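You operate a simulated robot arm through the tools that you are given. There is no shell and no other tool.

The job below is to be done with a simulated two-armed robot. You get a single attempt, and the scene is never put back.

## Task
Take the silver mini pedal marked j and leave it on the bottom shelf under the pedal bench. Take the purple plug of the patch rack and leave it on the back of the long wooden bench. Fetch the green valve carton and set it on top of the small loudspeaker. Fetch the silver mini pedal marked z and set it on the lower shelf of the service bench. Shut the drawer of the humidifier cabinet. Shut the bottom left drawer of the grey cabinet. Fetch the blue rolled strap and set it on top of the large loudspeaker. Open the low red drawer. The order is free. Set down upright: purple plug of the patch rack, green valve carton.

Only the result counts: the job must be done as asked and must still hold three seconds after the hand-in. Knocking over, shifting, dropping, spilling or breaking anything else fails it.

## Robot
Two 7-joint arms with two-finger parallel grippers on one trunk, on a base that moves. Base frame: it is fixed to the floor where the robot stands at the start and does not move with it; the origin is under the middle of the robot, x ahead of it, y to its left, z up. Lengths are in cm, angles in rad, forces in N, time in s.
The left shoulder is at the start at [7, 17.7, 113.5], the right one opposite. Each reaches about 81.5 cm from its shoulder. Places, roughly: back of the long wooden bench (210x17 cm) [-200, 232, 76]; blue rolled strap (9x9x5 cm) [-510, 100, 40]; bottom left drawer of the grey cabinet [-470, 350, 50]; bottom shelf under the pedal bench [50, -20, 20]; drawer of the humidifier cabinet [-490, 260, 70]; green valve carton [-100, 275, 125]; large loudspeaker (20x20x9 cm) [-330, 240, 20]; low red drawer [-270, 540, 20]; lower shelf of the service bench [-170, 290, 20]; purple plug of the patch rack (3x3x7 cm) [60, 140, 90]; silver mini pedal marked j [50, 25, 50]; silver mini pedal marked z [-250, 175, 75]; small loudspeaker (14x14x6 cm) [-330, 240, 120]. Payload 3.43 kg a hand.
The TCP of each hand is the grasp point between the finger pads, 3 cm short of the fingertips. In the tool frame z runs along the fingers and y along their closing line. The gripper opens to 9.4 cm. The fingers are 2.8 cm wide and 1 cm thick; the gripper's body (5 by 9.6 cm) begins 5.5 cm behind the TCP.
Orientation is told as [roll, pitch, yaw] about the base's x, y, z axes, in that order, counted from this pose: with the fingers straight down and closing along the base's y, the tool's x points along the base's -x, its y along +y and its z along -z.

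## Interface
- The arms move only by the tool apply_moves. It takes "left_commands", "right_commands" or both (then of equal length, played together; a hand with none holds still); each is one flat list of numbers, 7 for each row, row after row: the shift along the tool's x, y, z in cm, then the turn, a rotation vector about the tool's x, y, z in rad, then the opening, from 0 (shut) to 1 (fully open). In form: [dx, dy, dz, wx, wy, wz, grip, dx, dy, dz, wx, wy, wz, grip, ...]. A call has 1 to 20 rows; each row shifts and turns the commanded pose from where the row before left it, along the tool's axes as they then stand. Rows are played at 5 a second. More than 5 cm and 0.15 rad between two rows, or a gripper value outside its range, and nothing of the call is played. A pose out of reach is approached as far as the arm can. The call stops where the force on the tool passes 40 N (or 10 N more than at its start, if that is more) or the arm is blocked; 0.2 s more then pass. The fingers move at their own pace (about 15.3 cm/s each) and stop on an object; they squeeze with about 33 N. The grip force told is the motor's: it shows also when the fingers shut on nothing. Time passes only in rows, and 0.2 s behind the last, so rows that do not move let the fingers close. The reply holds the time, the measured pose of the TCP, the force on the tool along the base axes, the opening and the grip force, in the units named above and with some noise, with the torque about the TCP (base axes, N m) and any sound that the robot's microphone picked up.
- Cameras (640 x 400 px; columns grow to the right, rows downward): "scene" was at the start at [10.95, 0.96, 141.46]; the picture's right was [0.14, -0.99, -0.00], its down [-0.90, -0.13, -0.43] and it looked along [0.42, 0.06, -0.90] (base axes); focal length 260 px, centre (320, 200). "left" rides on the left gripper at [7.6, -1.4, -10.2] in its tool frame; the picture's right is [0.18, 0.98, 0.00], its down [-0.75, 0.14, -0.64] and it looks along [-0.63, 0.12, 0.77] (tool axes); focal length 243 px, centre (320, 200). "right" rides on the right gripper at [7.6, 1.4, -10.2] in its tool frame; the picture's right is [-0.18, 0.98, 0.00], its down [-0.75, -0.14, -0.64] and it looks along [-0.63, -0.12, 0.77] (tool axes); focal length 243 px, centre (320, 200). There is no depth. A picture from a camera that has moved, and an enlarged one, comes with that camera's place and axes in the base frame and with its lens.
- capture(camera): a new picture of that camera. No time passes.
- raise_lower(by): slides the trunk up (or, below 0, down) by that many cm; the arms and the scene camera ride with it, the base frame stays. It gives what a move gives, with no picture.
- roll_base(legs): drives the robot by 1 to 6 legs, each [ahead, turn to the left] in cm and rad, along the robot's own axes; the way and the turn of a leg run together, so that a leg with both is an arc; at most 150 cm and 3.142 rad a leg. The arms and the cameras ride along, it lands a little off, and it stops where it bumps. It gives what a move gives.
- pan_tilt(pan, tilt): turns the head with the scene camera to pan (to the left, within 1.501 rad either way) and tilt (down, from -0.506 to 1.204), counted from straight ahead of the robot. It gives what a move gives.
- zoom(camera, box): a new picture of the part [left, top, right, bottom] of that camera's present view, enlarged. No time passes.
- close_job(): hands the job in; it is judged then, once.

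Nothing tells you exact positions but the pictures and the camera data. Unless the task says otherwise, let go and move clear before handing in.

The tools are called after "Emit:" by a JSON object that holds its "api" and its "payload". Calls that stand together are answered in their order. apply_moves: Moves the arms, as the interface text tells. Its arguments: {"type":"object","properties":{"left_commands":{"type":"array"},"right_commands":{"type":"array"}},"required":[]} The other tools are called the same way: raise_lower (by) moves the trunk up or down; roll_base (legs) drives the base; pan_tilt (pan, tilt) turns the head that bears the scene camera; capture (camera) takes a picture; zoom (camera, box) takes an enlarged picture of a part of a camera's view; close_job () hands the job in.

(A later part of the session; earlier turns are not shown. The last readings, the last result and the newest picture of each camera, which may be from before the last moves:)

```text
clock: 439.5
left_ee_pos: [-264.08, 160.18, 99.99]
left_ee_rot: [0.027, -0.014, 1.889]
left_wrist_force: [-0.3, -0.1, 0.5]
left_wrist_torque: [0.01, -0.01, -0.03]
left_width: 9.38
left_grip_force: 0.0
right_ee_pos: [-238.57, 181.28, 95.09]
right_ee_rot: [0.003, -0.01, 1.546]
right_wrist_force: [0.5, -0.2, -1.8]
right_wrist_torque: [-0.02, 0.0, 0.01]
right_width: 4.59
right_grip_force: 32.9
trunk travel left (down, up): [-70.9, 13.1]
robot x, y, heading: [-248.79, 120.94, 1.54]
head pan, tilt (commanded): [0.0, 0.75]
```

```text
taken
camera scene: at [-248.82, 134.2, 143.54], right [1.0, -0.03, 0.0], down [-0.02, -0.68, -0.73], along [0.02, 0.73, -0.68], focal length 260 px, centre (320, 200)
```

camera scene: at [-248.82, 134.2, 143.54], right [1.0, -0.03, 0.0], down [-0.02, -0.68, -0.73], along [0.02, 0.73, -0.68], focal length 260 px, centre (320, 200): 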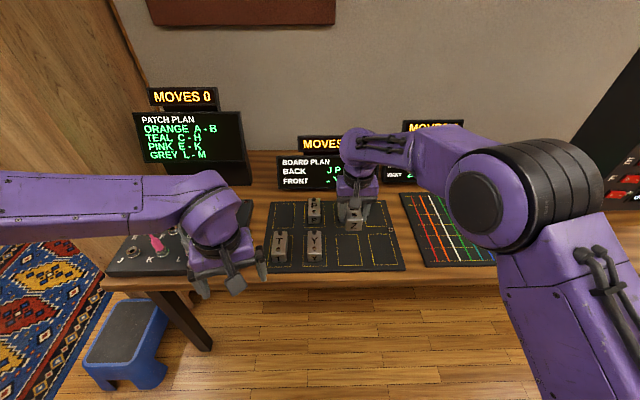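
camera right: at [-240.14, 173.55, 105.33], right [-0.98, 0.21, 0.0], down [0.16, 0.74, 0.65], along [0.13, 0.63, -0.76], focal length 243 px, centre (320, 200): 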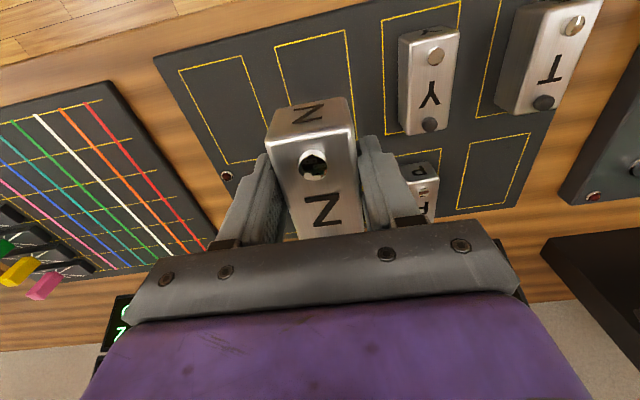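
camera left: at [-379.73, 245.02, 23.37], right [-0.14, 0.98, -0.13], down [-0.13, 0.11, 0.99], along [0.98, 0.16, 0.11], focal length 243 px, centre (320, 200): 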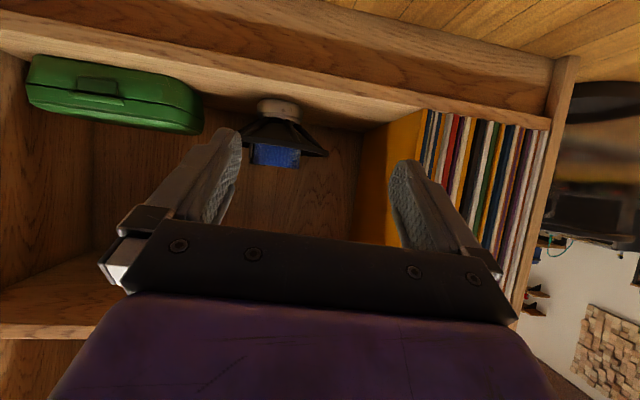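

Z is lifted cleanly. I'll retract, back off, and take the west route round the bookshelf to the service bench (avoiding the plug's cord).

Emit:
{"api": "apply_moves", "payload": {"right_commands": [0, 0, -4, 0, 0, 0, 0, 4.5, 0, -1, 0, 0, 0, 0, 4.5, 0, -1, 0, 0, 0, 0, 4.5, 0, 0, 0, 0, 0, 0, 4.5, -1, 0, 0, 0, 0, 0]}}

Emit:
{"api": "roll_base", "payload": {"legs": [[-15, 0], [0, 1.6], [150, 0]]}}

Emit:
{"api": "capture", "payload": {"camera": "right"}}

Emit:
{"api": "capture", "payload": {"camera": "scene"}}

```text
clock: 440.7
left_ee_pos: [-264.16, 159.85, 100.02]
left_ee_rot: [0.026, -0.018, 1.888]
left_wrist_force: [0.2, -0.5, 0.8]
left_wrist_torque: [0.01, 0.0, -0.01]
left_width: 9.4
left_grip_force: 0.0
right_ee_pos: [-238.06, 163.02, 101.01]
right_ee_rot: [0.001, -0.009, 1.546]
right_wrist_force: [0.6, -0.4, -1.5]
right_wrist_torque: [0.03, 0.01, 0.01]
right_width: 4.59
right_grip_force: 32.8
trunk travel left (down, up): [-70.9, 13.1]
robot x, y, heading: [-249.07, 120.99, 1.544]
head pan, tilt (commanded): [0.0, 0.75]
```

```text
clock: 452.9
left_ee_pos: [-438.19, 96.31, 99.92]
left_ee_rot: [0.029, -0.012, -2.835]
left_wrist_force: [-0.2, -0.2, 0.8]
left_wrist_torque: [0.01, -0.01, -0.01]
left_width: 9.4
left_grip_force: 0.1
right_ee_pos: [-440.83, 122.49, 100.93]
right_ee_rot: [0.0, -0.009, 3.106]
right_wrist_force: [1.5, 0.0, -2.1]
right_wrist_torque: [-0.02, -0.04, 0.0]
right_width: 4.59
right_grip_force: 33.2
trunk travel left (down, up): [-70.9, 13.1]
robot x, y, heading: [-398.65, 111.23, 3.097]
head pan, tilt (commanded): [0.0, 0.75]
```

```text
taken
camera right: at [-433.2, 120.66, 111.13], right [-0.22, -0.98, 0.0], down [-0.74, 0.17, 0.65], along [-0.63, 0.14, -0.76], focal length 243 px, centre (320, 200)
```

right: 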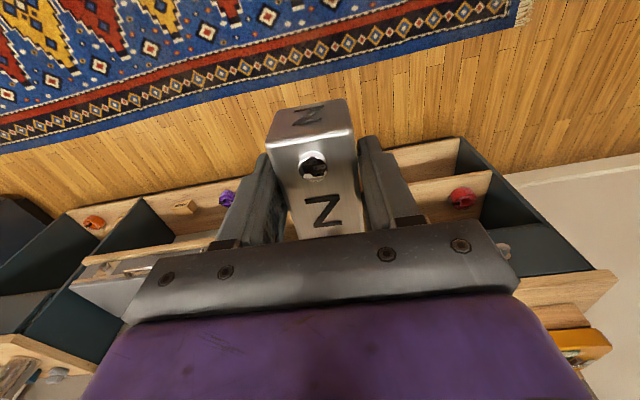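

```text
taken
camera scene: at [-412.04, 111.54, 143.53], right [0.04, 1.0, 0.0], down [0.68, -0.03, -0.73], along [-0.73, 0.03, -0.68], focal length 260 px, centre (320, 200)
```

scene: 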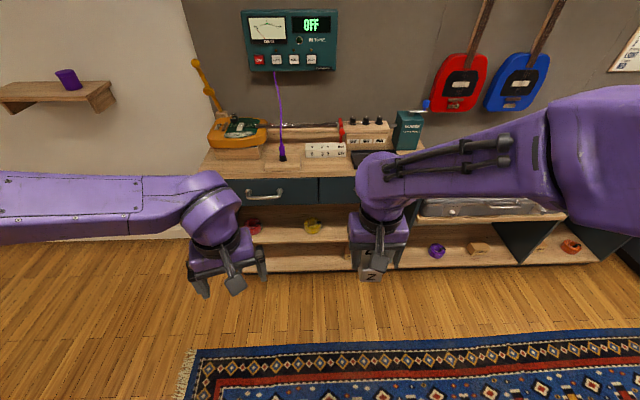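

Emit:
{"api": "roll_base", "payload": {"legs": [[18, 0], [0, -1.535], [140, 0], [120, 0], [0, -1.57]]}}

Emit:
{"api": "pan_tilt", "payload": {"pan": -0.2, "tilt": 0.4}}

Emit:
{"api": "capture", "payload": {"camera": "scene"}}

```text
clock: 474.2
left_ee_pos: [-379.8, 387.71, 99.95]
left_ee_rot: [0.028, -0.015, 0.374]
left_wrist_force: [0.3, 0.4, 0.4]
left_wrist_torque: [0.01, 0.01, 0.01]
left_width: 9.4
left_grip_force: 0.1
right_ee_pos: [-375.58, 362.09, 100.84]
right_ee_rot: [-0.001, -0.008, 0.029]
right_wrist_force: [0.5, 0.2, -1.5]
right_wrist_torque: [-0.01, 0.02, -0.01]
right_width: 4.6
right_grip_force: 32.7
trunk travel left (down, up): [-70.9, 13.1]
robot x, y, heading: [-418.2, 370.52, 0.026]
head pan, tilt (commanded): [0.0, 0.75]
```

```text
clock: 475.1
left_ee_pos: [-379.89, 387.76, 100.04]
left_ee_rot: [0.027, -0.015, 0.372]
left_wrist_force: [-0.5, -0.8, 0.0]
left_wrist_torque: [-0.01, -0.01, 0.0]
left_width: 9.38
left_grip_force: 0.1
right_ee_pos: [-375.32, 362.06, 100.9]
right_ee_rot: [0.0, -0.009, 0.029]
right_wrist_force: [-0.2, 1.0, -0.9]
right_wrist_torque: [-0.01, 0.0, -0.01]
right_width: 4.61
right_grip_force: 33.1
trunk travel left (down, up): [-70.9, 13.1]
robot x, y, heading: [-418.68, 370.63, 0.024]
head pan, tilt (commanded): [-0.201, 0.4]
```

```text
taken
camera scene: at [-404.28, 369.35, 146.64], right [-0.17, -0.98, 0.0], down [-0.38, 0.07, -0.92], along [0.91, -0.16, -0.39], focal length 260 px, centre (320, 200)
```

scene: 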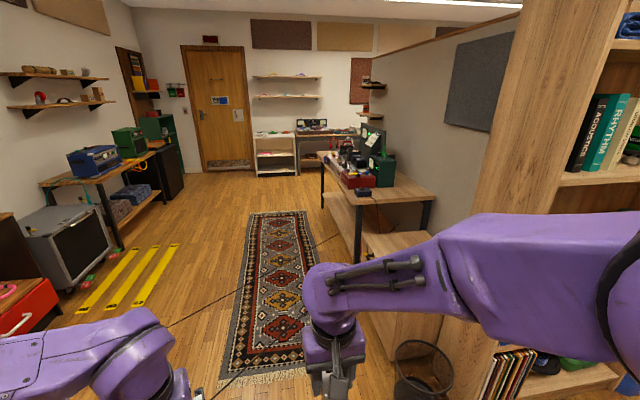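

I see the service bench ahead on the right and the low red drawer far left. Driving east along the aisle, then turning to face the service bench.

Emit:
{"api": "roll_base", "payload": {"legs": [[150, 0], [105, 0], [0, -1.59]]}}

Emit:
{"api": "pan_tilt", "payload": {"pan": 0.0, "tilt": 0.75}}

Emit:
{"api": "capture", "payload": {"camera": "scene"}}

```text
clock: 491.3
left_ee_pos: [-149.25, 338.74, 100.04]
left_ee_rot: [0.028, -0.014, -1.225]
left_wrist_force: [-0.2, 0.3, -0.2]
left_wrist_torque: [0.01, 0.0, 0.0]
left_width: 9.38
left_grip_force: 0.1
right_ee_pos: [-175.11, 335.06, 100.99]
right_ee_rot: [0.0, -0.008, -1.569]
right_wrist_force: [0.8, 0.5, -1.9]
right_wrist_torque: [0.04, -0.04, -0.01]
right_width: 4.58
right_grip_force: 33.2
trunk travel left (down, up): [-70.9, 13.1]
robot x, y, heading: [-165.17, 377.8, -1.573]
head pan, tilt (commanded): [-0.201, 0.4]
```

```text
clock: 492.1
left_ee_pos: [-149.22, 338.92, 100.06]
left_ee_rot: [0.027, -0.014, -1.224]
left_wrist_force: [0.6, -0.6, -0.2]
left_wrist_torque: [0.0, 0.01, -0.03]
left_width: 9.39
left_grip_force: 0.1
right_ee_pos: [-175.17, 335.06, 100.98]
right_ee_rot: [-0.001, -0.007, -1.569]
right_wrist_force: [-0.1, 0.6, -2.2]
right_wrist_torque: [0.01, 0.01, -0.01]
right_width: 4.61
right_grip_force: 33.0
trunk travel left (down, up): [-70.9, 13.1]
robot x, y, heading: [-165.19, 377.53, -1.576]
head pan, tilt (commanded): [0.0, 0.75]
```

```text
taken
camera scene: at [-165.38, 364.43, 143.54], right [-1.0, 0.0, 0.0], down [0.0, 0.68, -0.73], along [0.0, -0.73, -0.68], focal length 260 px, centre (320, 200)
```

scene: 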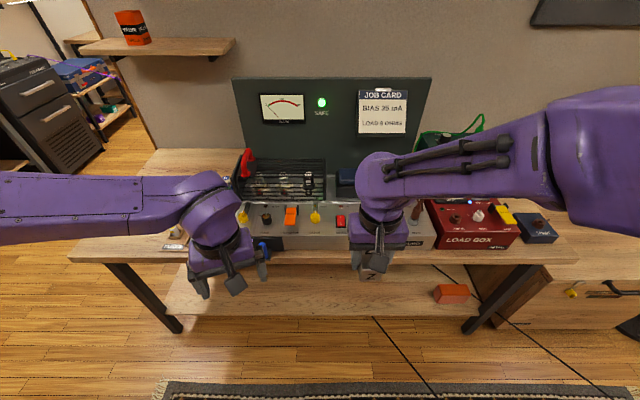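

The lower shelf under the service bench is visible (front edge y≈312, orange box at x≈-230). I'll lower the trunk to measure it and plan the placement at about (-176, 300).

Emit:
{"api": "raise_lower", "payload": {"by": -40}}

Emit:
{"api": "capture", "payload": {"camera": "scene"}}

Emit:
{"api": "capture", "payload": {"camera": "right"}}

```text
clock: 495.9
left_ee_pos: [-149.2, 338.79, 59.94]
left_ee_rot: [0.026, -0.014, -1.225]
left_wrist_force: [0.5, -0.1, 0.9]
left_wrist_torque: [0.01, 0.02, 0.0]
left_width: 9.39
left_grip_force: 0.1
right_ee_pos: [-175.13, 335.08, 60.88]
right_ee_rot: [0.0, -0.009, -1.568]
right_wrist_force: [-0.1, -0.1, -1.6]
right_wrist_torque: [0.03, -0.01, -0.01]
right_width: 4.59
right_grip_force: 32.9
trunk travel left (down, up): [-30.9, 53.1]
robot x, y, heading: [-165.6, 377.64, -1.572]
head pan, tilt (commanded): [0.0, 0.75]
```

```text
taken
camera scene: at [-165.38, 364.45, 103.54], right [-1.0, 0.0, 0.0], down [0.0, 0.68, -0.73], along [0.0, -0.73, -0.68], focal length 260 px, centre (320, 200)
```

scene: 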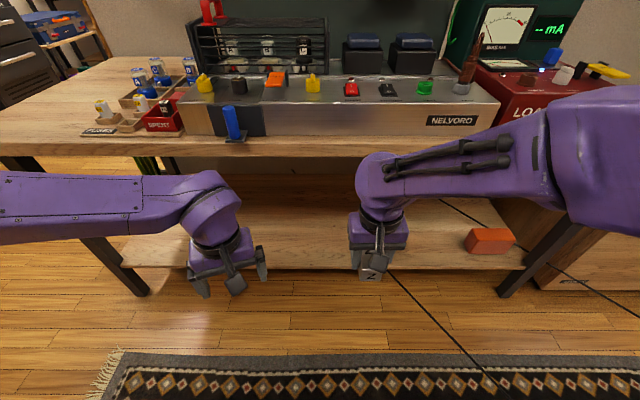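

```text
taken
camera right: at [-173.71, 342.66, 71.12], right [0.98, -0.18, 0.0], down [-0.14, -0.75, 0.65], along [-0.12, -0.64, -0.76], focal length 243 px, centre (320, 200)
```

right: 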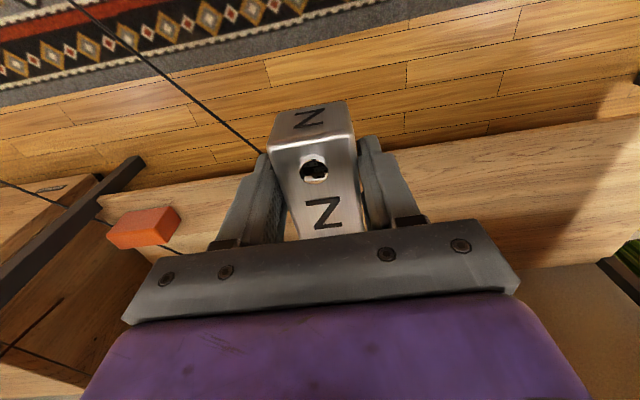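

Emit:
{"api": "apply_moves", "payload": {"left_commands": [1.5, 0.5, -4, 0, 0, 0, 1, 1.5, 0.5, -4, 0, 0, 0, 1, 1.5, 0.5, -4, 0, 0, 0, 1]}}

Emit:
{"api": "raise_lower", "payload": {"by": -27}}

Emit:
{"api": "capture", "payload": {"camera": "scene"}}

Emit:
{"api": "capture", "payload": {"camera": "right"}}

```text
clock: 496.7
left_ee_pos: [-149.38, 343.66, 71.97]
left_ee_rot: [0.028, -0.015, -1.226]
left_wrist_force: [-0.6, -0.3, 1.3]
left_wrist_torque: [-0.02, -0.03, 0.01]
left_width: 9.41
left_grip_force: 0.0
right_ee_pos: [-175.11, 335.07, 60.87]
right_ee_rot: [0.0, -0.01, -1.569]
right_wrist_force: [0.2, -0.4, -2.1]
right_wrist_torque: [0.03, 0.01, 0.02]
right_width: 4.59
right_grip_force: 32.5
trunk travel left (down, up): [-30.9, 53.1]
robot x, y, heading: [-165.14, 377.35, -1.571]
head pan, tilt (commanded): [0.0, 0.75]
```

```text
clock: 499.5
left_ee_pos: [-149.46, 343.57, 44.94]
left_ee_rot: [0.025, -0.014, -1.225]
left_wrist_force: [-0.4, 0.0, -1.0]
left_wrist_torque: [0.0, -0.01, 0.0]
left_width: 9.4
left_grip_force: 0.2
right_ee_pos: [-175.1, 335.03, 33.93]
right_ee_rot: [0.001, -0.007, -1.568]
right_wrist_force: [-0.6, -0.2, -2.5]
right_wrist_torque: [0.03, -0.01, -0.01]
right_width: 4.61
right_grip_force: 32.9
trunk travel left (down, up): [-3.9, 80.1]
robot x, y, heading: [-165.55, 377.81, -1.578]
head pan, tilt (commanded): [0.0, 0.75]
```

```text
taken
camera scene: at [-165.38, 364.45, 76.54], right [-1.0, 0.0, 0.0], down [0.0, 0.68, -0.73], along [0.0, -0.73, -0.68], focal length 260 px, centre (320, 200)
```

scene: 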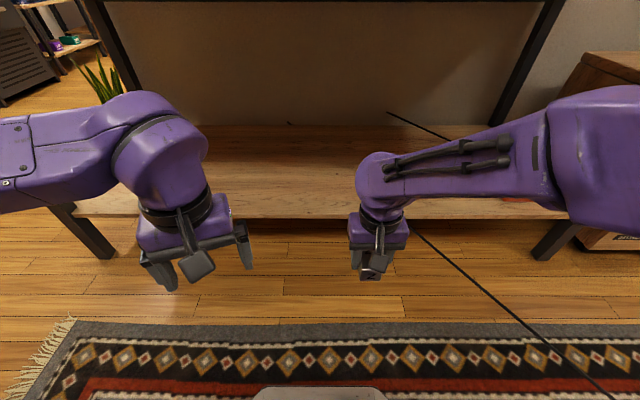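

```text
taken
camera right: at [-173.71, 342.66, 44.12], right [0.98, -0.18, 0.0], down [-0.14, -0.75, 0.65], along [-0.12, -0.64, -0.76], focal length 243 px, centre (320, 200)
```

right: 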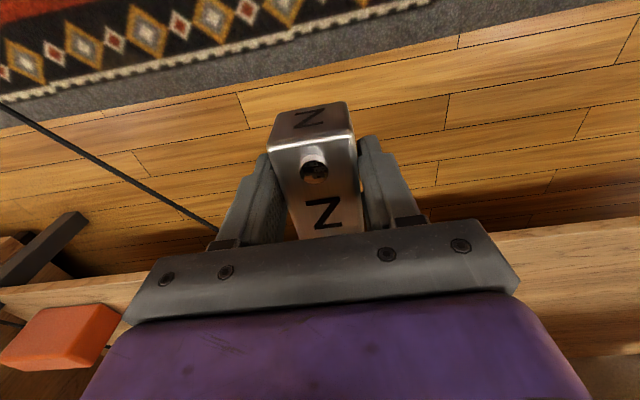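

Shelf height resolved: z≈25.5, front edge y≈315. The pedal bottom is at ≈30. Driving forward 20 cm, then extending the arm over the shelf.

Emit:
{"api": "roll_base", "payload": {"legs": [[20, 0]]}}

Emit:
{"api": "apply_moves", "payload": {"right_commands": [-4, 0, 0, 0, 0, 0, 0, -4, 0, 0, 0, 0, 0, 0, -4, 0, 0, 0, 0, 0, 0, -3, 0, 0, 0, 0, 0, 0]}}

Emit:
{"api": "capture", "payload": {"camera": "right"}}

Emit:
{"api": "capture", "payload": {"camera": "scene"}}

```text
clock: 501.1
left_ee_pos: [-149.62, 323.53, 44.86]
left_ee_rot: [0.027, -0.014, -1.227]
left_wrist_force: [-0.1, 0.2, 0.3]
left_wrist_torque: [0.03, 0.03, -0.03]
left_width: 9.41
left_grip_force: 0.1
right_ee_pos: [-175.21, 314.96, 34.01]
right_ee_rot: [-0.001, -0.008, -1.571]
right_wrist_force: [0.1, -0.3, -1.1]
right_wrist_torque: [-0.01, 0.02, 0.01]
right_width: 4.61
right_grip_force: 32.7
trunk travel left (down, up): [-3.9, 80.1]
robot x, y, heading: [-164.72, 357.87, -1.576]
head pan, tilt (commanded): [0.0, 0.75]
```

```text
clock: 502.1
left_ee_pos: [-149.6, 323.58, 44.94]
left_ee_rot: [0.026, -0.014, -1.226]
left_wrist_force: [0.0, -0.3, 0.1]
left_wrist_torque: [-0.03, -0.01, 0.0]
left_width: 9.4
left_grip_force: 0.1
right_ee_pos: [-175.29, 300.06, 34.17]
right_ee_rot: [0.0, -0.006, -1.571]
right_wrist_force: [0.5, -0.7, -2.8]
right_wrist_torque: [0.04, 0.0, -0.01]
right_width: 4.6
right_grip_force: 32.6
trunk travel left (down, up): [-3.9, 80.1]
robot x, y, heading: [-165.46, 357.38, -1.577]
head pan, tilt (commanded): [0.0, 0.75]
```

```text
taken
camera right: at [-173.79, 307.7, 44.25], right [0.98, -0.18, 0.0], down [-0.14, -0.75, 0.65], along [-0.12, -0.64, -0.76], focal length 243 px, centre (320, 200)
```

right: 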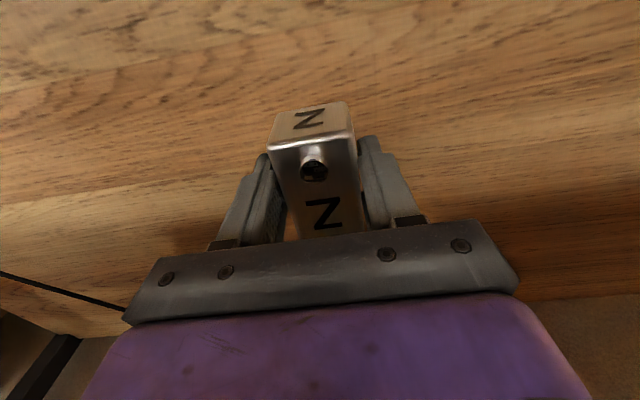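

```text
taken
camera scene: at [-165.47, 344.4, 76.53], right [-1.0, 0.0, 0.0], down [0.0, 0.68, -0.73], along [0.0, -0.73, -0.68], focal length 260 px, centre (320, 200)
```

scene: 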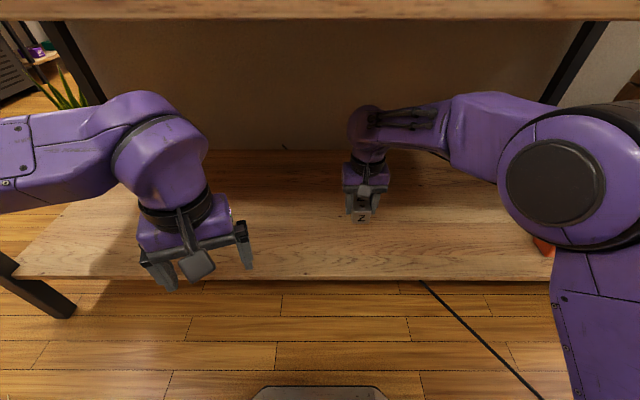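

The pedal is over the shelf, well clear of cables. Lowering.

Emit:
{"api": "apply_moves", "payload": {"right_commands": [0, 0, 2, 0, 0, 0, 0, 0, 0, 1.5, 0, 0, 0, 0]}}

Emit:
{"api": "apply_moves", "payload": {"right_commands": [0, 0, 0.5, 0, 0, 0, 0]}}

Emit:
{"api": "apply_moves", "payload": {"right_commands": [0, 0, 0.4, 0, 0, 0, 0]}}

Emit:
{"api": "capture", "payload": {"camera": "right"}}

```text
clock: 502.7
left_ee_pos: [-149.67, 323.55, 44.84]
left_ee_rot: [0.026, -0.013, -1.227]
left_wrist_force: [0.1, -0.9, -0.5]
left_wrist_torque: [-0.03, 0.01, -0.01]
left_width: 9.38
left_grip_force: 0.0
right_ee_pos: [-175.24, 300.06, 30.43]
right_ee_rot: [0.0, -0.007, -1.57]
right_wrist_force: [-0.3, -0.2, -2.1]
right_wrist_torque: [0.02, 0.02, 0.03]
right_width: 4.6
right_grip_force: 33.2
trunk travel left (down, up): [-3.9, 80.1]
robot x, y, heading: [-164.68, 357.61, -1.572]
head pan, tilt (commanded): [0.0, 0.75]
```

```text
clock: 503.1
left_ee_pos: [-149.62, 323.51, 44.93]
left_ee_rot: [0.027, -0.014, -1.228]
left_wrist_force: [0.0, -0.1, 0.1]
left_wrist_torque: [0.03, 0.02, 0.03]
left_width: 9.43
left_grip_force: 0.1
right_ee_pos: [-175.4, 300.07, 30.04]
right_ee_rot: [0.002, -0.009, -1.573]
right_wrist_force: [-0.2, 0.6, -1.4]
right_wrist_torque: [0.02, 0.0, 0.03]
right_width: 4.58
right_grip_force: 32.7
trunk travel left (down, up): [-3.9, 80.1]
robot x, y, heading: [-165.38, 357.29, -1.578]
head pan, tilt (commanded): [0.0, 0.75]
```

```text
clock: 503.5
left_ee_pos: [-149.65, 323.49, 44.8]
left_ee_rot: [0.026, -0.014, -1.226]
left_wrist_force: [-0.8, 0.1, -0.4]
left_wrist_torque: [0.02, -0.01, 0.0]
left_width: 9.39
left_grip_force: 0.1
right_ee_pos: [-175.23, 300.05, 29.74]
right_ee_rot: [0.0, -0.006, -1.569]
right_wrist_force: [0.2, 1.0, -1.7]
right_wrist_torque: [0.01, 0.04, -0.03]
right_width: 4.57
right_grip_force: 32.9
trunk travel left (down, up): [-3.9, 80.1]
robot x, y, heading: [-165.12, 357.93, -1.576]
head pan, tilt (commanded): [0.0, 0.75]
```

```text
taken
camera right: at [-173.88, 307.65, 39.85], right [0.98, -0.18, 0.0], down [-0.14, -0.75, 0.65], along [-0.12, -0.64, -0.76], focal length 243 px, centre (320, 200)
```

right: 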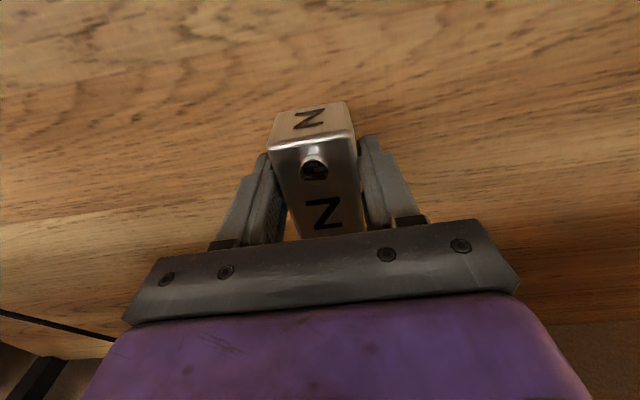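

Emit:
{"api": "apply_moves", "payload": {"right_commands": [0, 0, 0.4, 0, 0, 0, 0]}}

Emit:
{"api": "apply_moves", "payload": {"right_commands": [0, 0, 0.4, 0, 0, 0, 0]}}

Emit:
{"api": "apply_moves", "payload": {"right_commands": [0, 0, 0.4, 0, 0, 0, 0]}}

Emit:
{"api": "capture", "payload": {"camera": "right"}}

```text
clock: 503.9
left_ee_pos: [-149.66, 323.5, 44.86]
left_ee_rot: [0.025, -0.014, -1.228]
left_wrist_force: [-0.2, -0.1, 0.1]
left_wrist_torque: [0.0, -0.02, -0.03]
left_width: 9.39
left_grip_force: 0.1
right_ee_pos: [-175.29, 300.03, 29.25]
right_ee_rot: [0.0, -0.007, -1.571]
right_wrist_force: [-0.1, 0.1, -1.6]
right_wrist_torque: [-0.01, -0.01, -0.01]
right_width: 4.61
right_grip_force: 33.3
trunk travel left (down, up): [-3.9, 80.1]
robot x, y, heading: [-165.41, 357.86, -1.578]
head pan, tilt (commanded): [0.0, 0.75]
```

```text
clock: 504.3
left_ee_pos: [-149.67, 323.55, 44.83]
left_ee_rot: [0.026, -0.013, -1.226]
left_wrist_force: [0.4, -0.4, 0.7]
left_wrist_torque: [-0.02, 0.0, 0.0]
left_width: 9.39
left_grip_force: 0.1
right_ee_pos: [-175.27, 300.01, 28.82]
right_ee_rot: [0.002, -0.007, -1.57]
right_wrist_force: [-1.0, -0.1, -2.7]
right_wrist_torque: [0.05, 0.01, 0.03]
right_width: 4.61
right_grip_force: 33.3
trunk travel left (down, up): [-3.9, 80.1]
robot x, y, heading: [-165.15, 357.34, -1.582]
head pan, tilt (commanded): [0.0, 0.75]
```

```text
clock: 504.7
left_ee_pos: [-149.61, 323.42, 44.98]
left_ee_rot: [0.027, -0.014, -1.228]
left_wrist_force: [0.1, -0.9, 0.3]
left_wrist_torque: [-0.03, -0.02, 0.0]
left_width: 9.39
left_grip_force: 0.0
right_ee_pos: [-175.2, 300.1, 28.46]
right_ee_rot: [0.0, -0.008, -1.57]
right_wrist_force: [-0.7, 0.8, -1.8]
right_wrist_torque: [0.01, 0.01, 0.0]
right_width: 4.58
right_grip_force: 32.8
trunk travel left (down, up): [-3.9, 80.1]
robot x, y, heading: [-165.08, 357.66, -1.577]
head pan, tilt (commanded): [0.0, 0.75]
```

```text
taken
camera right: at [-173.82, 307.6, 38.67], right [0.98, -0.18, 0.0], down [-0.14, -0.75, 0.65], along [-0.12, -0.64, -0.76], focal length 243 px, centre (320, 200)
```

right: 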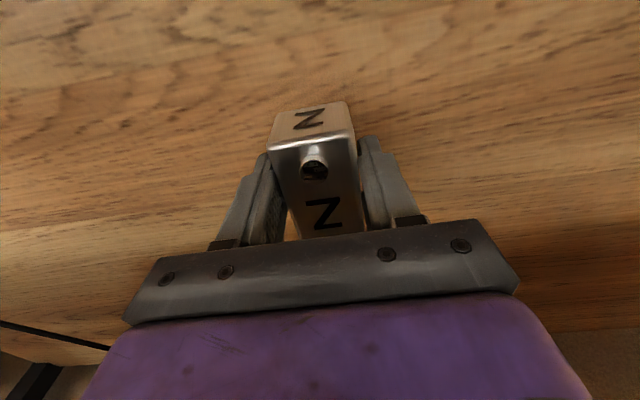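

Emit:
{"api": "apply_moves", "payload": {"right_commands": [0, 0, 0.4, 0, 0, 0, 0]}}

Emit:
{"api": "apply_moves", "payload": {"right_commands": [0, 0, 0.4, 0, 0, 0, 0]}}

Emit:
{"api": "apply_moves", "payload": {"right_commands": [0, 0, 0.4, 0, 0, 0, 0]}}

Emit:
{"api": "apply_moves", "payload": {"right_commands": [0, 0, 0.4, 0, 0, 0, 0]}}

Emit:
{"api": "capture", "payload": {"camera": "right"}}

```text
clock: 505.1
left_ee_pos: [-149.56, 323.57, 44.87]
left_ee_rot: [0.026, -0.013, -1.228]
left_wrist_force: [0.3, 1.0, -0.4]
left_wrist_torque: [0.0, 0.0, 0.0]
left_width: 9.42
left_grip_force: 0.1
right_ee_pos: [-175.22, 300.01, 28.0]
right_ee_rot: [0.0, -0.007, -1.569]
right_wrist_force: [-0.6, -0.2, -1.3]
right_wrist_torque: [0.01, -0.03, 0.0]
right_width: 4.62
right_grip_force: 32.5
trunk travel left (down, up): [-3.9, 80.1]
robot x, y, heading: [-165.15, 357.55, -1.58]
head pan, tilt (commanded): [0.0, 0.75]
```

```text
clock: 505.5
left_ee_pos: [-149.59, 323.5, 44.98]
left_ee_rot: [0.026, -0.013, -1.227]
left_wrist_force: [-0.8, 0.1, -0.6]
left_wrist_torque: [0.0, -0.02, 0.03]
left_width: 9.4
left_grip_force: 0.0
right_ee_pos: [-175.24, 300.06, 27.63]
right_ee_rot: [0.001, -0.01, -1.57]
right_wrist_force: [-0.4, -0.2, -2.8]
right_wrist_torque: [0.08, -0.01, 0.0]
right_width: 4.6
right_grip_force: 33.0
trunk travel left (down, up): [-3.9, 80.1]
robot x, y, heading: [-165.38, 357.39, -1.574]
head pan, tilt (commanded): [0.0, 0.75]
```

```text
clock: 505.9
left_ee_pos: [-149.7, 323.58, 44.93]
left_ee_rot: [0.026, -0.014, -1.226]
left_wrist_force: [-0.2, -1.0, -0.5]
left_wrist_torque: [0.02, -0.03, -0.01]
left_width: 9.39
left_grip_force: 0.0
right_ee_pos: [-175.26, 300.1, 27.27]
right_ee_rot: [0.0, -0.007, -1.571]
right_wrist_force: [0.9, -0.1, -1.9]
right_wrist_torque: [0.01, 0.01, -0.02]
right_width: 4.62
right_grip_force: 32.6
trunk travel left (down, up): [-3.9, 80.1]
robot x, y, heading: [-165.12, 357.55, -1.58]
head pan, tilt (commanded): [0.0, 0.75]
```

```text
clock: 506.3
left_ee_pos: [-149.61, 323.46, 44.91]
left_ee_rot: [0.026, -0.013, -1.228]
left_wrist_force: [0.1, -0.3, 0.1]
left_wrist_torque: [-0.02, -0.04, 0.01]
left_width: 9.4
left_grip_force: 0.1
right_ee_pos: [-175.36, 299.98, 26.87]
right_ee_rot: [0.0, -0.006, -1.569]
right_wrist_force: [0.2, 0.0, -1.6]
right_wrist_torque: [0.04, 0.02, 0.03]
right_width: 4.62
right_grip_force: 33.4
trunk travel left (down, up): [-3.9, 80.1]
robot x, y, heading: [-165.45, 357.45, -1.578]
head pan, tilt (commanded): [0.0, 0.75]
```

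```text
taken
camera right: at [-173.79, 307.6, 37.09], right [0.98, -0.18, 0.0], down [-0.14, -0.75, 0.65], along [-0.12, -0.64, -0.76], focal length 243 px, centre (320, 200)
```

right: 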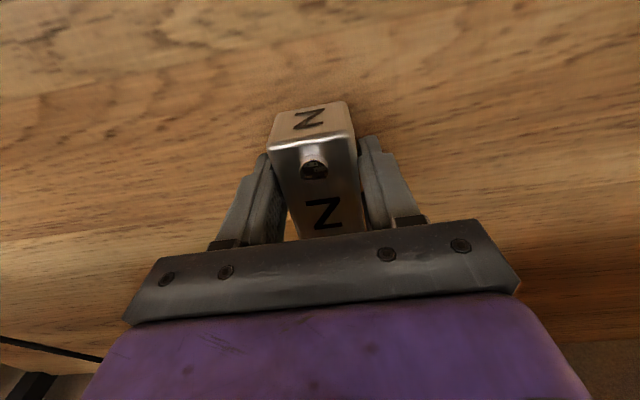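

Emit:
{"api": "apply_moves", "payload": {"right_commands": [0, 0, 0.6, 0, 0, 0, 0, 0, 0, 0.5, 0, 0, 0, 0]}}

Emit:
{"api": "apply_moves", "payload": {"right_commands": [0, 0, 0.4, 0, 0, 0, 0]}}

Emit:
{"api": "apply_moves", "payload": {"right_commands": [0, 0, 0.4, 0, 0, 0, 0]}}

Emit:
{"api": "apply_moves", "payload": {"right_commands": [0, 0, 0.3, 0, 0, 0, 0]}}

Emit:
{"api": "capture", "payload": {"camera": "right"}}

```text
clock: 506.9
left_ee_pos: [-149.73, 323.49, 44.95]
left_ee_rot: [0.027, -0.011, -1.226]
left_wrist_force: [-1.2, 1.0, 0.2]
left_wrist_torque: [-0.03, -0.02, 0.03]
left_width: 9.39
left_grip_force: 0.0
right_ee_pos: [-175.25, 299.89, 25.99]
right_ee_rot: [0.0, -0.013, -1.57]
right_wrist_force: [-0.5, 2.2, 10.8]
right_wrist_torque: [0.19, 0.08, -0.02]
right_width: 4.59
right_grip_force: 33.0
trunk travel left (down, up): [-3.9, 80.1]
robot x, y, heading: [-165.56, 357.54, -1.576]
head pan, tilt (commanded): [0.0, 0.75]
```

```text
clock: 507.3
left_ee_pos: [-149.58, 323.64, 45.09]
left_ee_rot: [0.024, -0.015, -1.227]
left_wrist_force: [0.8, -0.2, 0.3]
left_wrist_torque: [0.01, -0.01, -0.03]
left_width: 9.38
left_grip_force: 0.0
right_ee_pos: [-175.24, 299.7, 25.75]
right_ee_rot: [0.0, -0.017, -1.571]
right_wrist_force: [2.3, -0.7, 26.7]
right_wrist_torque: [-0.06, 0.0, 0.0]
right_width: 4.63
right_grip_force: 33.8
trunk travel left (down, up): [-3.9, 80.1]
robot x, y, heading: [-165.49, 357.27, -1.571]
head pan, tilt (commanded): [0.0, 0.75]
```

```text
clock: 507.7
left_ee_pos: [-149.68, 323.68, 45.01]
left_ee_rot: [0.024, -0.016, -1.228]
left_wrist_force: [0.5, -0.1, -0.3]
left_wrist_torque: [0.02, 0.02, 0.02]
left_width: 9.42
left_grip_force: 0.1
right_ee_pos: [-175.28, 299.86, 25.22]
right_ee_rot: [-0.001, -0.015, -1.571]
right_wrist_force: [1.2, -4.7, 27.2]
right_wrist_torque: [0.04, -0.03, 0.0]
right_width: 4.61
right_grip_force: 33.4
trunk travel left (down, up): [-3.9, 80.1]
robot x, y, heading: [-165.72, 357.53, -1.576]
head pan, tilt (commanded): [0.0, 0.75]
```

```text
clock: 508.1
left_ee_pos: [-149.6, 323.63, 45.13]
left_ee_rot: [0.025, -0.018, -1.228]
left_wrist_force: [-0.4, -0.8, -0.1]
left_wrist_torque: [0.03, 0.0, 0.01]
left_width: 9.42
left_grip_force: 0.0
right_ee_pos: [-175.32, 299.8, 24.99]
right_ee_rot: [0.0, -0.015, -1.572]
right_wrist_force: [-0.2, -1.4, 36.2]
right_wrist_torque: [0.8, -0.12, 0.01]
right_width: 4.59
right_grip_force: 33.3
trunk travel left (down, up): [-3.9, 80.1]
robot x, y, heading: [-165.72, 357.97, -1.584]
head pan, tilt (commanded): [0.0, 0.75]
```

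```text
taken
camera right: at [-173.81, 307.62, 35.17], right [0.98, -0.18, 0.0], down [-0.14, -0.74, 0.65], along [-0.12, -0.64, -0.76], focal length 243 px, centre (320, 200)
```

right: 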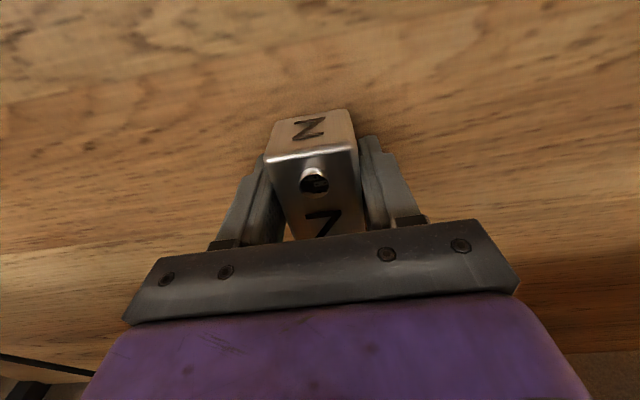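

The pedal is on the shelf (36 N). Relieving the load and releasing.

Emit:
{"api": "apply_moves", "payload": {"right_commands": [0, 0, -0.5, 0, 0, 0, 0, 0, 0, 0, 0, 0, 0, 0.6, 0, 0, 0, 0, 0, 0, 0.8, 0, 0, 0, 0, 0, 0, 0.8]}}

Emit:
{"api": "capture", "payload": {"camera": "right"}}

```text
clock: 509.1
left_ee_pos: [-149.71, 323.52, 44.89]
left_ee_rot: [0.027, -0.015, -1.228]
left_wrist_force: [0.8, -0.2, -0.4]
left_wrist_torque: [-0.02, -0.02, 0.0]
left_width: 9.4
left_grip_force: 0.1
right_ee_pos: [-175.13, 300.06, 25.0]
right_ee_rot: [-0.001, -0.006, -1.568]
right_wrist_force: [2.5, 4.6, 4.9]
right_wrist_torque: [0.36, 0.11, -0.26]
right_width: 7.46
right_grip_force: 0.0
trunk travel left (down, up): [-3.9, 80.1]
robot x, y, heading: [-165.33, 357.49, -1.572]
head pan, tilt (commanded): [0.0, 0.75]
```

```text
taken
camera right: at [-173.74, 307.68, 35.23], right [0.98, -0.18, 0.0], down [-0.14, -0.75, 0.65], along [-0.12, -0.64, -0.76], focal length 243 px, centre (320, 200)
```

right: 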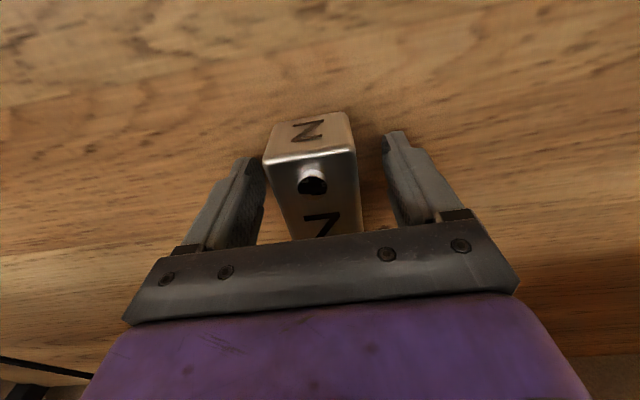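

Emit:
{"api": "apply_moves", "payload": {"right_commands": [0, 0, -1, 0, 0, 0, 0.9, 0, 0, -3, 0, 0, 0, 1, 0, 0, -4, 0, 0, 0, 1]}}

Emit:
{"api": "capture", "payload": {"camera": "right"}}

```text
clock: 509.9
left_ee_pos: [-149.63, 323.55, 44.83]
left_ee_rot: [0.025, -0.015, -1.225]
left_wrist_force: [0.3, 0.5, 0.3]
left_wrist_torque: [0.01, 0.02, 0.0]
left_width: 9.39
left_grip_force: 0.0
right_ee_pos: [-175.18, 299.96, 32.85]
right_ee_rot: [0.0, -0.007, -1.569]
right_wrist_force: [0.4, -0.3, 0.2]
right_wrist_torque: [0.01, -0.01, -0.01]
right_width: 9.41
right_grip_force: 0.0
trunk travel left (down, up): [-3.9, 80.1]
robot x, y, heading: [-165.18, 357.63, -1.575]
head pan, tilt (commanded): [0.0, 0.75]
```

```text
taken
camera right: at [-173.8, 307.6, 43.1], right [0.98, -0.18, 0.0], down [-0.14, -0.75, 0.65], along [-0.12, -0.64, -0.76], focal length 243 px, centre (320, 200)
```

right: 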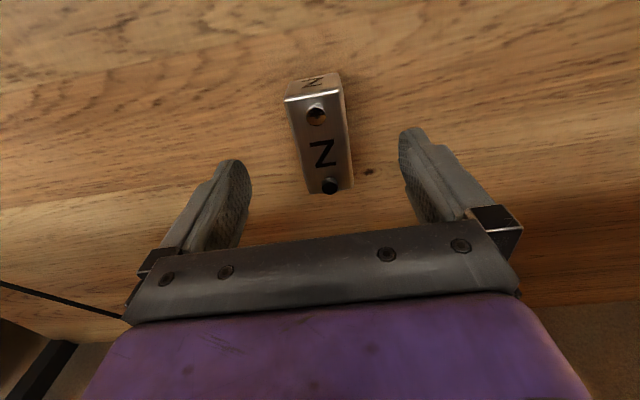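

Z stands on the lower shelf of the service bench. Retracting, raising, and heading for the red drawer.

Emit:
{"api": "apply_moves", "payload": {"right_commands": [4, 0, -1, 0, 0, 0, 1, 4, 0, -1, 0, 0, 0, 1, 4, 0, -1, 0, 0, 0, 1, 3, 0, -1, 0, 0, 0, 1]}}

Emit:
{"api": "roll_base", "payload": {"legs": [[-25, 0]]}}

Emit:
{"api": "capture", "payload": {"camera": "scene"}}

Emit:
{"api": "raise_lower", "payload": {"by": 40}}

Emit:
{"api": "roll_base", "payload": {"legs": [[0, -1.55]]}}

Emit:
{"api": "pan_tilt", "payload": {"pan": -0.7, "tilt": 0.45}}

Emit:
{"api": "capture", "payload": {"camera": "scene"}}

```text
clock: 510.9
left_ee_pos: [-149.54, 323.54, 44.93]
left_ee_rot: [0.027, -0.013, -1.227]
left_wrist_force: [-0.2, -0.1, -0.2]
left_wrist_torque: [0.05, 0.02, -0.05]
left_width: 9.39
left_grip_force: 0.0
right_ee_pos: [-175.37, 315.07, 36.83]
right_ee_rot: [0.001, -0.009, -1.571]
right_wrist_force: [-0.3, -0.2, 0.0]
right_wrist_torque: [0.01, -0.02, -0.01]
right_width: 9.38
right_grip_force: 0.0
trunk travel left (down, up): [-3.9, 80.1]
robot x, y, heading: [-165.34, 357.8, -1.578]
head pan, tilt (commanded): [0.0, 0.75]
```

```text
clock: 512.7
left_ee_pos: [-149.44, 348.9, 44.94]
left_ee_rot: [0.027, -0.015, -1.224]
left_wrist_force: [-0.6, -0.3, 0.3]
left_wrist_torque: [0.03, -0.01, 0.0]
left_width: 9.41
left_grip_force: 0.0
right_ee_pos: [-175.09, 340.26, 36.89]
right_ee_rot: [-0.001, -0.01, -1.568]
right_wrist_force: [0.8, 0.3, 0.1]
right_wrist_torque: [-0.04, -0.01, -0.01]
right_width: 9.4
right_grip_force: 0.0
trunk travel left (down, up): [-3.9, 80.1]
robot x, y, heading: [-165.48, 382.91, -1.57]
head pan, tilt (commanded): [0.0, 0.75]
```

```text
taken
camera scene: at [-165.35, 369.66, 76.53], right [-1.0, 0.0, 0.0], down [0.0, 0.68, -0.73], along [0.0, -0.73, -0.68], focal length 260 px, centre (320, 200)
```

scene: 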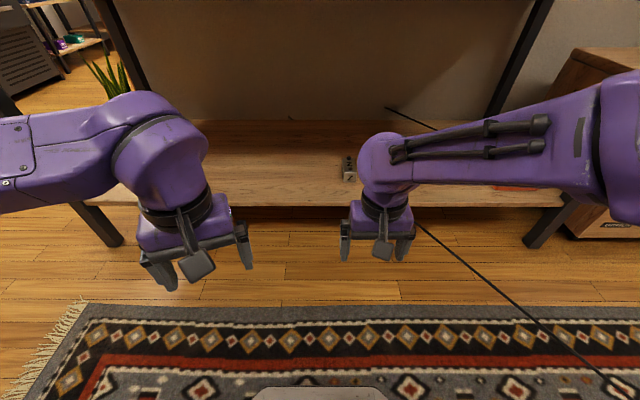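

```text
clock: 516.5
left_ee_pos: [-149.31, 348.77, 84.78]
left_ee_rot: [0.026, -0.013, -1.227]
left_wrist_force: [0.5, -0.6, 0.0]
left_wrist_torque: [-0.02, 0.01, 0.02]
left_width: 9.43
left_grip_force: 0.0
right_ee_pos: [-175.12, 340.38, 76.88]
right_ee_rot: [0.0, -0.007, -1.568]
right_wrist_force: [0.0, 0.3, 0.0]
right_wrist_torque: [-0.01, 0.0, 0.02]
right_width: 9.4
right_grip_force: 0.0
trunk travel left (down, up): [-43.9, 40.1]
robot x, y, heading: [-165.28, 382.42, -1.574]
head pan, tilt (commanded): [0.0, 0.75]
```

```text
clock: 520.7
left_ee_pos: [-198.77, 365.84, 84.93]
left_ee_rot: [0.024, -0.013, -2.758]
left_wrist_force: [-0.5, -0.1, 0.2]
left_wrist_torque: [0.0, 0.01, 0.0]
left_width: 9.41
left_grip_force: 0.0
right_ee_pos: [-208.05, 391.15, 76.91]
right_ee_rot: [0.0, -0.009, -3.104]
right_wrist_force: [-0.6, -0.2, 0.0]
right_wrist_torque: [0.02, 0.0, 0.01]
right_width: 9.37
right_grip_force: 0.0
trunk travel left (down, up): [-43.9, 40.1]
robot x, y, heading: [-165.37, 382.7, -3.112]
head pan, tilt (commanded): [0.0, 0.75]
```

```text
clock: 521.8
left_ee_pos: [-198.62, 365.8, 84.83]
left_ee_rot: [0.025, -0.014, -2.758]
left_wrist_force: [0.7, 0.5, 0.1]
left_wrist_torque: [-0.03, 0.0, -0.02]
left_width: 9.38
left_grip_force: 0.1
right_ee_pos: [-208.13, 391.23, 76.94]
right_ee_rot: [0.002, -0.008, -3.104]
right_wrist_force: [0.1, -0.4, 1.1]
right_wrist_torque: [-0.01, 0.0, 0.0]
right_width: 9.42
right_grip_force: 0.1
trunk travel left (down, up): [-43.9, 40.1]
robot x, y, heading: [-165.41, 382.95, -3.107]
head pan, tilt (commanded): [-0.7, 0.45]
```

```text
taken
camera scene: at [-177.56, 388.44, 119.18], right [0.62, 0.79, 0.0], down [0.34, -0.27, -0.9], along [-0.71, 0.56, -0.44], focal length 260 px, centre (320, 200)
```

scene: 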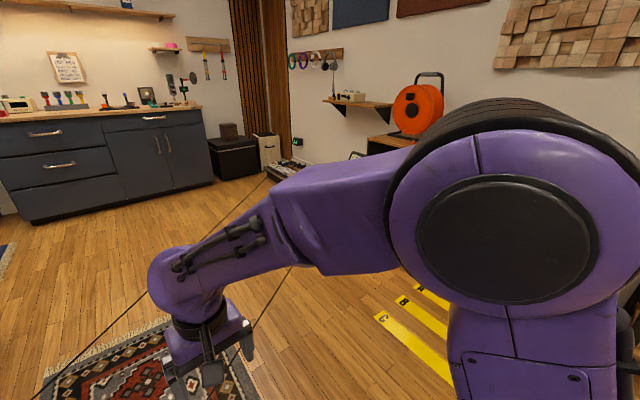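

Emit:
{"api": "roll_base", "payload": {"legs": [[100, 0], [0, -1.6]]}}

Emit:
{"api": "pan_tilt", "payload": {"pan": 0.0, "tilt": 0.5}}

Emit:
{"api": "capture", "payload": {"camera": "scene"}}

```text
clock: 530.8
left_ee_pos: [-280.97, 413.68, 84.98]
left_ee_rot: [0.024, -0.014, 1.929]
left_wrist_force: [0.0, 0.1, 0.3]
left_wrist_torque: [-0.01, -0.01, 0.01]
left_width: 9.39
left_grip_force: 0.1
right_ee_pos: [-255.39, 422.35, 76.91]
right_ee_rot: [-0.001, -0.007, 1.586]
right_wrist_force: [-0.5, -0.3, 0.2]
right_wrist_torque: [0.03, -0.03, 0.03]
right_width: 9.4
right_grip_force: 0.1
trunk travel left (down, up): [-43.9, 40.1]
robot x, y, heading: [-264.77, 379.77, 1.579]
head pan, tilt (commanded): [-0.7, 0.45]
```

```text
clock: 531.9
left_ee_pos: [-280.9, 413.7, 84.78]
left_ee_rot: [0.025, -0.014, 1.926]
left_wrist_force: [0.8, -0.9, 0.1]
left_wrist_torque: [-0.02, -0.02, -0.01]
left_width: 9.39
left_grip_force: 0.0
right_ee_pos: [-255.29, 422.62, 76.83]
right_ee_rot: [0.0, -0.007, 1.584]
right_wrist_force: [0.9, 0.2, -0.6]
right_wrist_torque: [0.0, -0.03, 0.05]
right_width: 9.43
right_grip_force: 0.0
trunk travel left (down, up): [-43.9, 40.1]
robot x, y, heading: [-265.1, 380.03, 1.577]
head pan, tilt (commanded): [0.0, 0.499]
```

```text
taken
camera scene: at [-265.09, 393.98, 118.73], right [1.0, 0.01, 0.0], down [0.0, -0.48, -0.88], along [-0.01, 0.88, -0.48], focal length 260 px, centre (320, 200)
```

scene: 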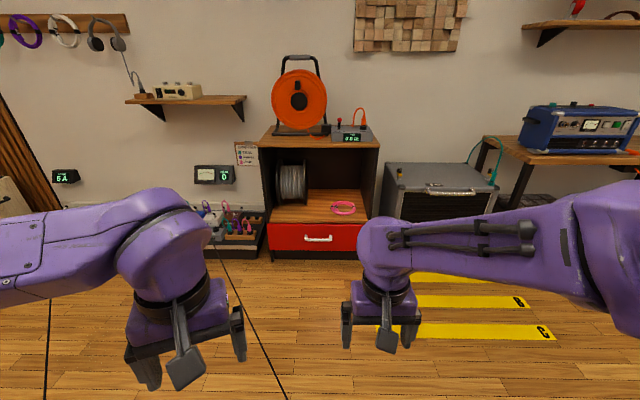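

The red drawer's handle is a horizontal bar at about (-268, 524, 20). I'll drive up to it, then turn the right hand so the fingers close vertically on the bar.

Emit:
{"api": "roll_base", "payload": {"legs": [[0, 0.17], [72, 0], [0, -0.175]]}}

Emit:
{"api": "apply_moves", "payload": {"right_commands": [0, 0, 0, 0, 0, 0.14, 1, 0, 0, 0, 0, 0, 0.14, 1, 0, 0, 0, 0, 0, 0.14, 1, 0, 0, 0, 0, 0, 0.14, 1, 0, 0, 0, 0, 0, 0.14, 1, 0, 0, 0, 0, 0, 0.14, 1, 0, 0, 0, 0, 0, 0.14, 1, 0, 0, 0, 0, 0, 0.14, 1, 0, 0, 0, 0, 0, 0.14, 1, 0, 0, 0, 0, 0, 0.14, 1, 0, 0, 0, 0, 0, 0.14, 1, 0, 0, 0, 0, 0, 0.03, 1]}}

Emit:
{"api": "capture", "payload": {"camera": "scene"}}

```text
clock: 537.1
left_ee_pos: [-293.06, 484.15, 84.92]
left_ee_rot: [0.029, -0.015, 1.915]
left_wrist_force: [0.5, 0.5, -1.0]
left_wrist_torque: [-0.01, 0.01, -0.01]
left_width: 9.4
left_grip_force: 0.0
right_ee_pos: [-267.32, 492.53, 76.85]
right_ee_rot: [0.0, -0.008, 1.572]
right_wrist_force: [0.2, 0.1, 0.3]
right_wrist_torque: [-0.04, -0.01, 0.03]
right_width: 9.36
right_grip_force: 0.2
trunk travel left (down, up): [-43.9, 40.1]
robot x, y, heading: [-277.58, 449.89, 1.568]
head pan, tilt (commanded): [0.0, 0.499]
```

```text
clock: 539.7
left_ee_pos: [-292.95, 484.17, 84.8]
left_ee_rot: [0.026, -0.015, 1.915]
left_wrist_force: [0.4, 0.9, -0.5]
left_wrist_torque: [-0.02, -0.01, -0.01]
left_width: 9.4
left_grip_force: 0.1
right_ee_pos: [-267.36, 492.6, 76.88]
right_ee_rot: [0.007, 0.0, 0.001]
right_wrist_force: [-0.3, 0.4, -0.3]
right_wrist_torque: [0.01, 0.0, -0.03]
right_width: 9.4
right_grip_force: 0.0
trunk travel left (down, up): [-43.9, 40.1]
robot x, y, heading: [-277.55, 449.97, 1.568]
head pan, tilt (commanded): [0.0, 0.499]
```

```text
taken
camera scene: at [-277.42, 464.26, 118.73], right [1.0, 0.0, 0.0], down [0.0, -0.48, -0.88], along [0.0, 0.88, -0.48], focal length 260 px, centre (320, 200)
```

scene: 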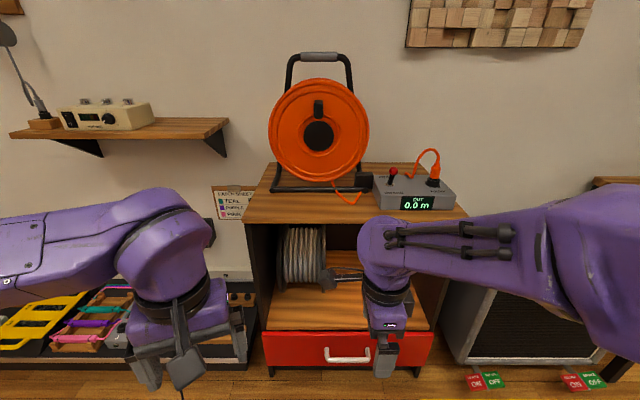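

Emit:
{"api": "zoom", "payload": {"camera": "scene", "box": [250, 310, 450, 400]}}

Emit:
{"api": "raise_lower", "payload": {"by": -36}}

Emit:
{"api": "pan_tilt", "payload": {"pan": 0.0, "tilt": 0.7}}

Emit:
{"api": "capture", "payload": {"camera": "scene"}}

Emit:
{"api": "zoom", "payload": {"camera": "scene", "box": [250, 180, 430, 300]}}

```text
3.20 times, centred on (350, 355) of scene
camera zoom: at [-277.42, 464.26, 118.73], right [1.0, 0.0, 0.0], down [0.0, -0.48, -0.88], along [0.0, 0.88, -0.48], focal length 832 px, centre (224, -296)
```

zoom: 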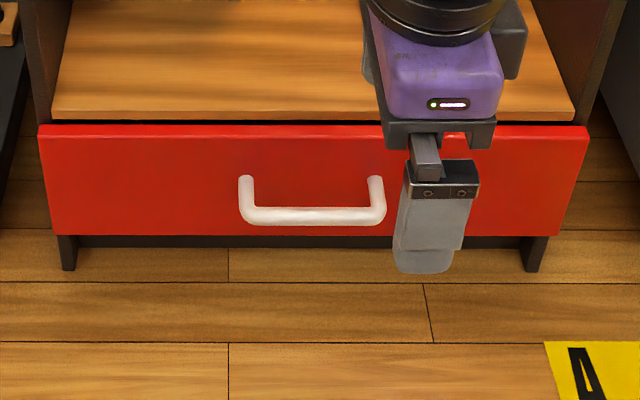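

```text
clock: 543.2
left_ee_pos: [-293.1, 484.11, 48.92]
left_ee_rot: [0.028, -0.013, 1.914]
left_wrist_force: [-0.2, 0.2, 0.2]
left_wrist_torque: [-0.01, -0.01, 0.01]
left_width: 9.4
left_grip_force: 0.1
right_ee_pos: [-267.41, 492.62, 40.86]
right_ee_rot: [0.007, 0.002, 0.003]
right_wrist_force: [0.0, -0.3, 0.8]
right_wrist_torque: [-0.04, 0.0, -0.01]
right_width: 9.39
right_grip_force: 0.1
trunk travel left (down, up): [-7.9, 76.1]
robot x, y, heading: [-277.68, 450.15, 1.564]
head pan, tilt (commanded): [0.0, 0.499]
```

```text
clock: 544.0
left_ee_pos: [-293.09, 484.12, 48.88]
left_ee_rot: [0.025, -0.014, 1.915]
left_wrist_force: [-0.8, 0.5, -0.2]
left_wrist_torque: [0.02, 0.01, 0.0]
left_width: 9.43
left_grip_force: 0.0
right_ee_pos: [-267.37, 492.59, 40.99]
right_ee_rot: [0.008, 0.0, 0.001]
right_wrist_force: [0.8, -0.3, 0.1]
right_wrist_torque: [0.0, -0.01, -0.02]
right_width: 9.42
right_grip_force: 0.1
trunk travel left (down, up): [-7.9, 76.1]
robot x, y, heading: [-277.48, 450.19, 1.57]
head pan, tilt (commanded): [0.0, 0.7]
```

```text
taken
camera scene: at [-277.42, 463.66, 80.97], right [1.0, 0.0, 0.0], down [0.0, -0.64, -0.77], along [0.0, 0.77, -0.64], focal length 260 px, centre (320, 200)
```

scene: 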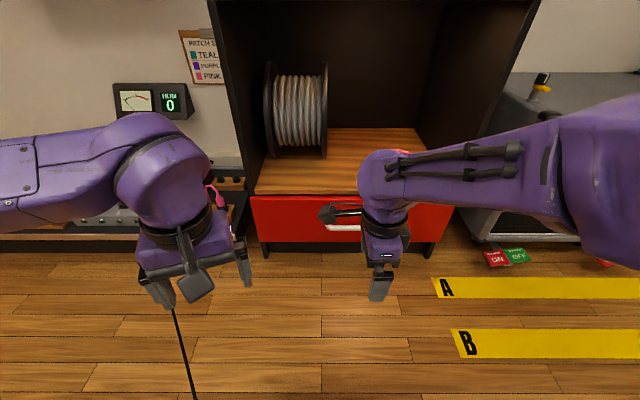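

```text
3.33 times, centred on (340, 240) of scene
camera zoom: at [-277.42, 463.66, 80.97], right [1.0, 0.0, 0.0], down [0.0, -0.64, -0.77], along [0.0, 0.77, -0.64], focal length 867 px, centre (253, 67)
```

zoom: 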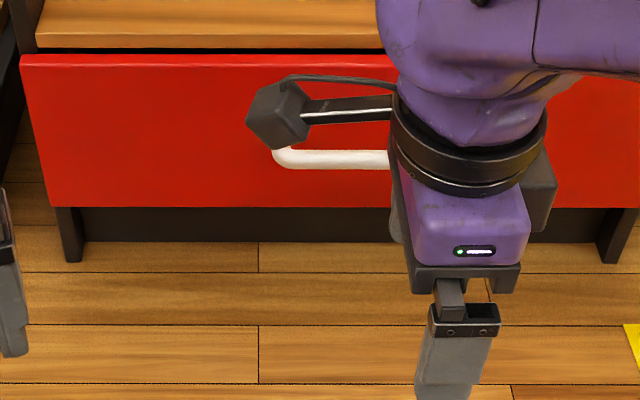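

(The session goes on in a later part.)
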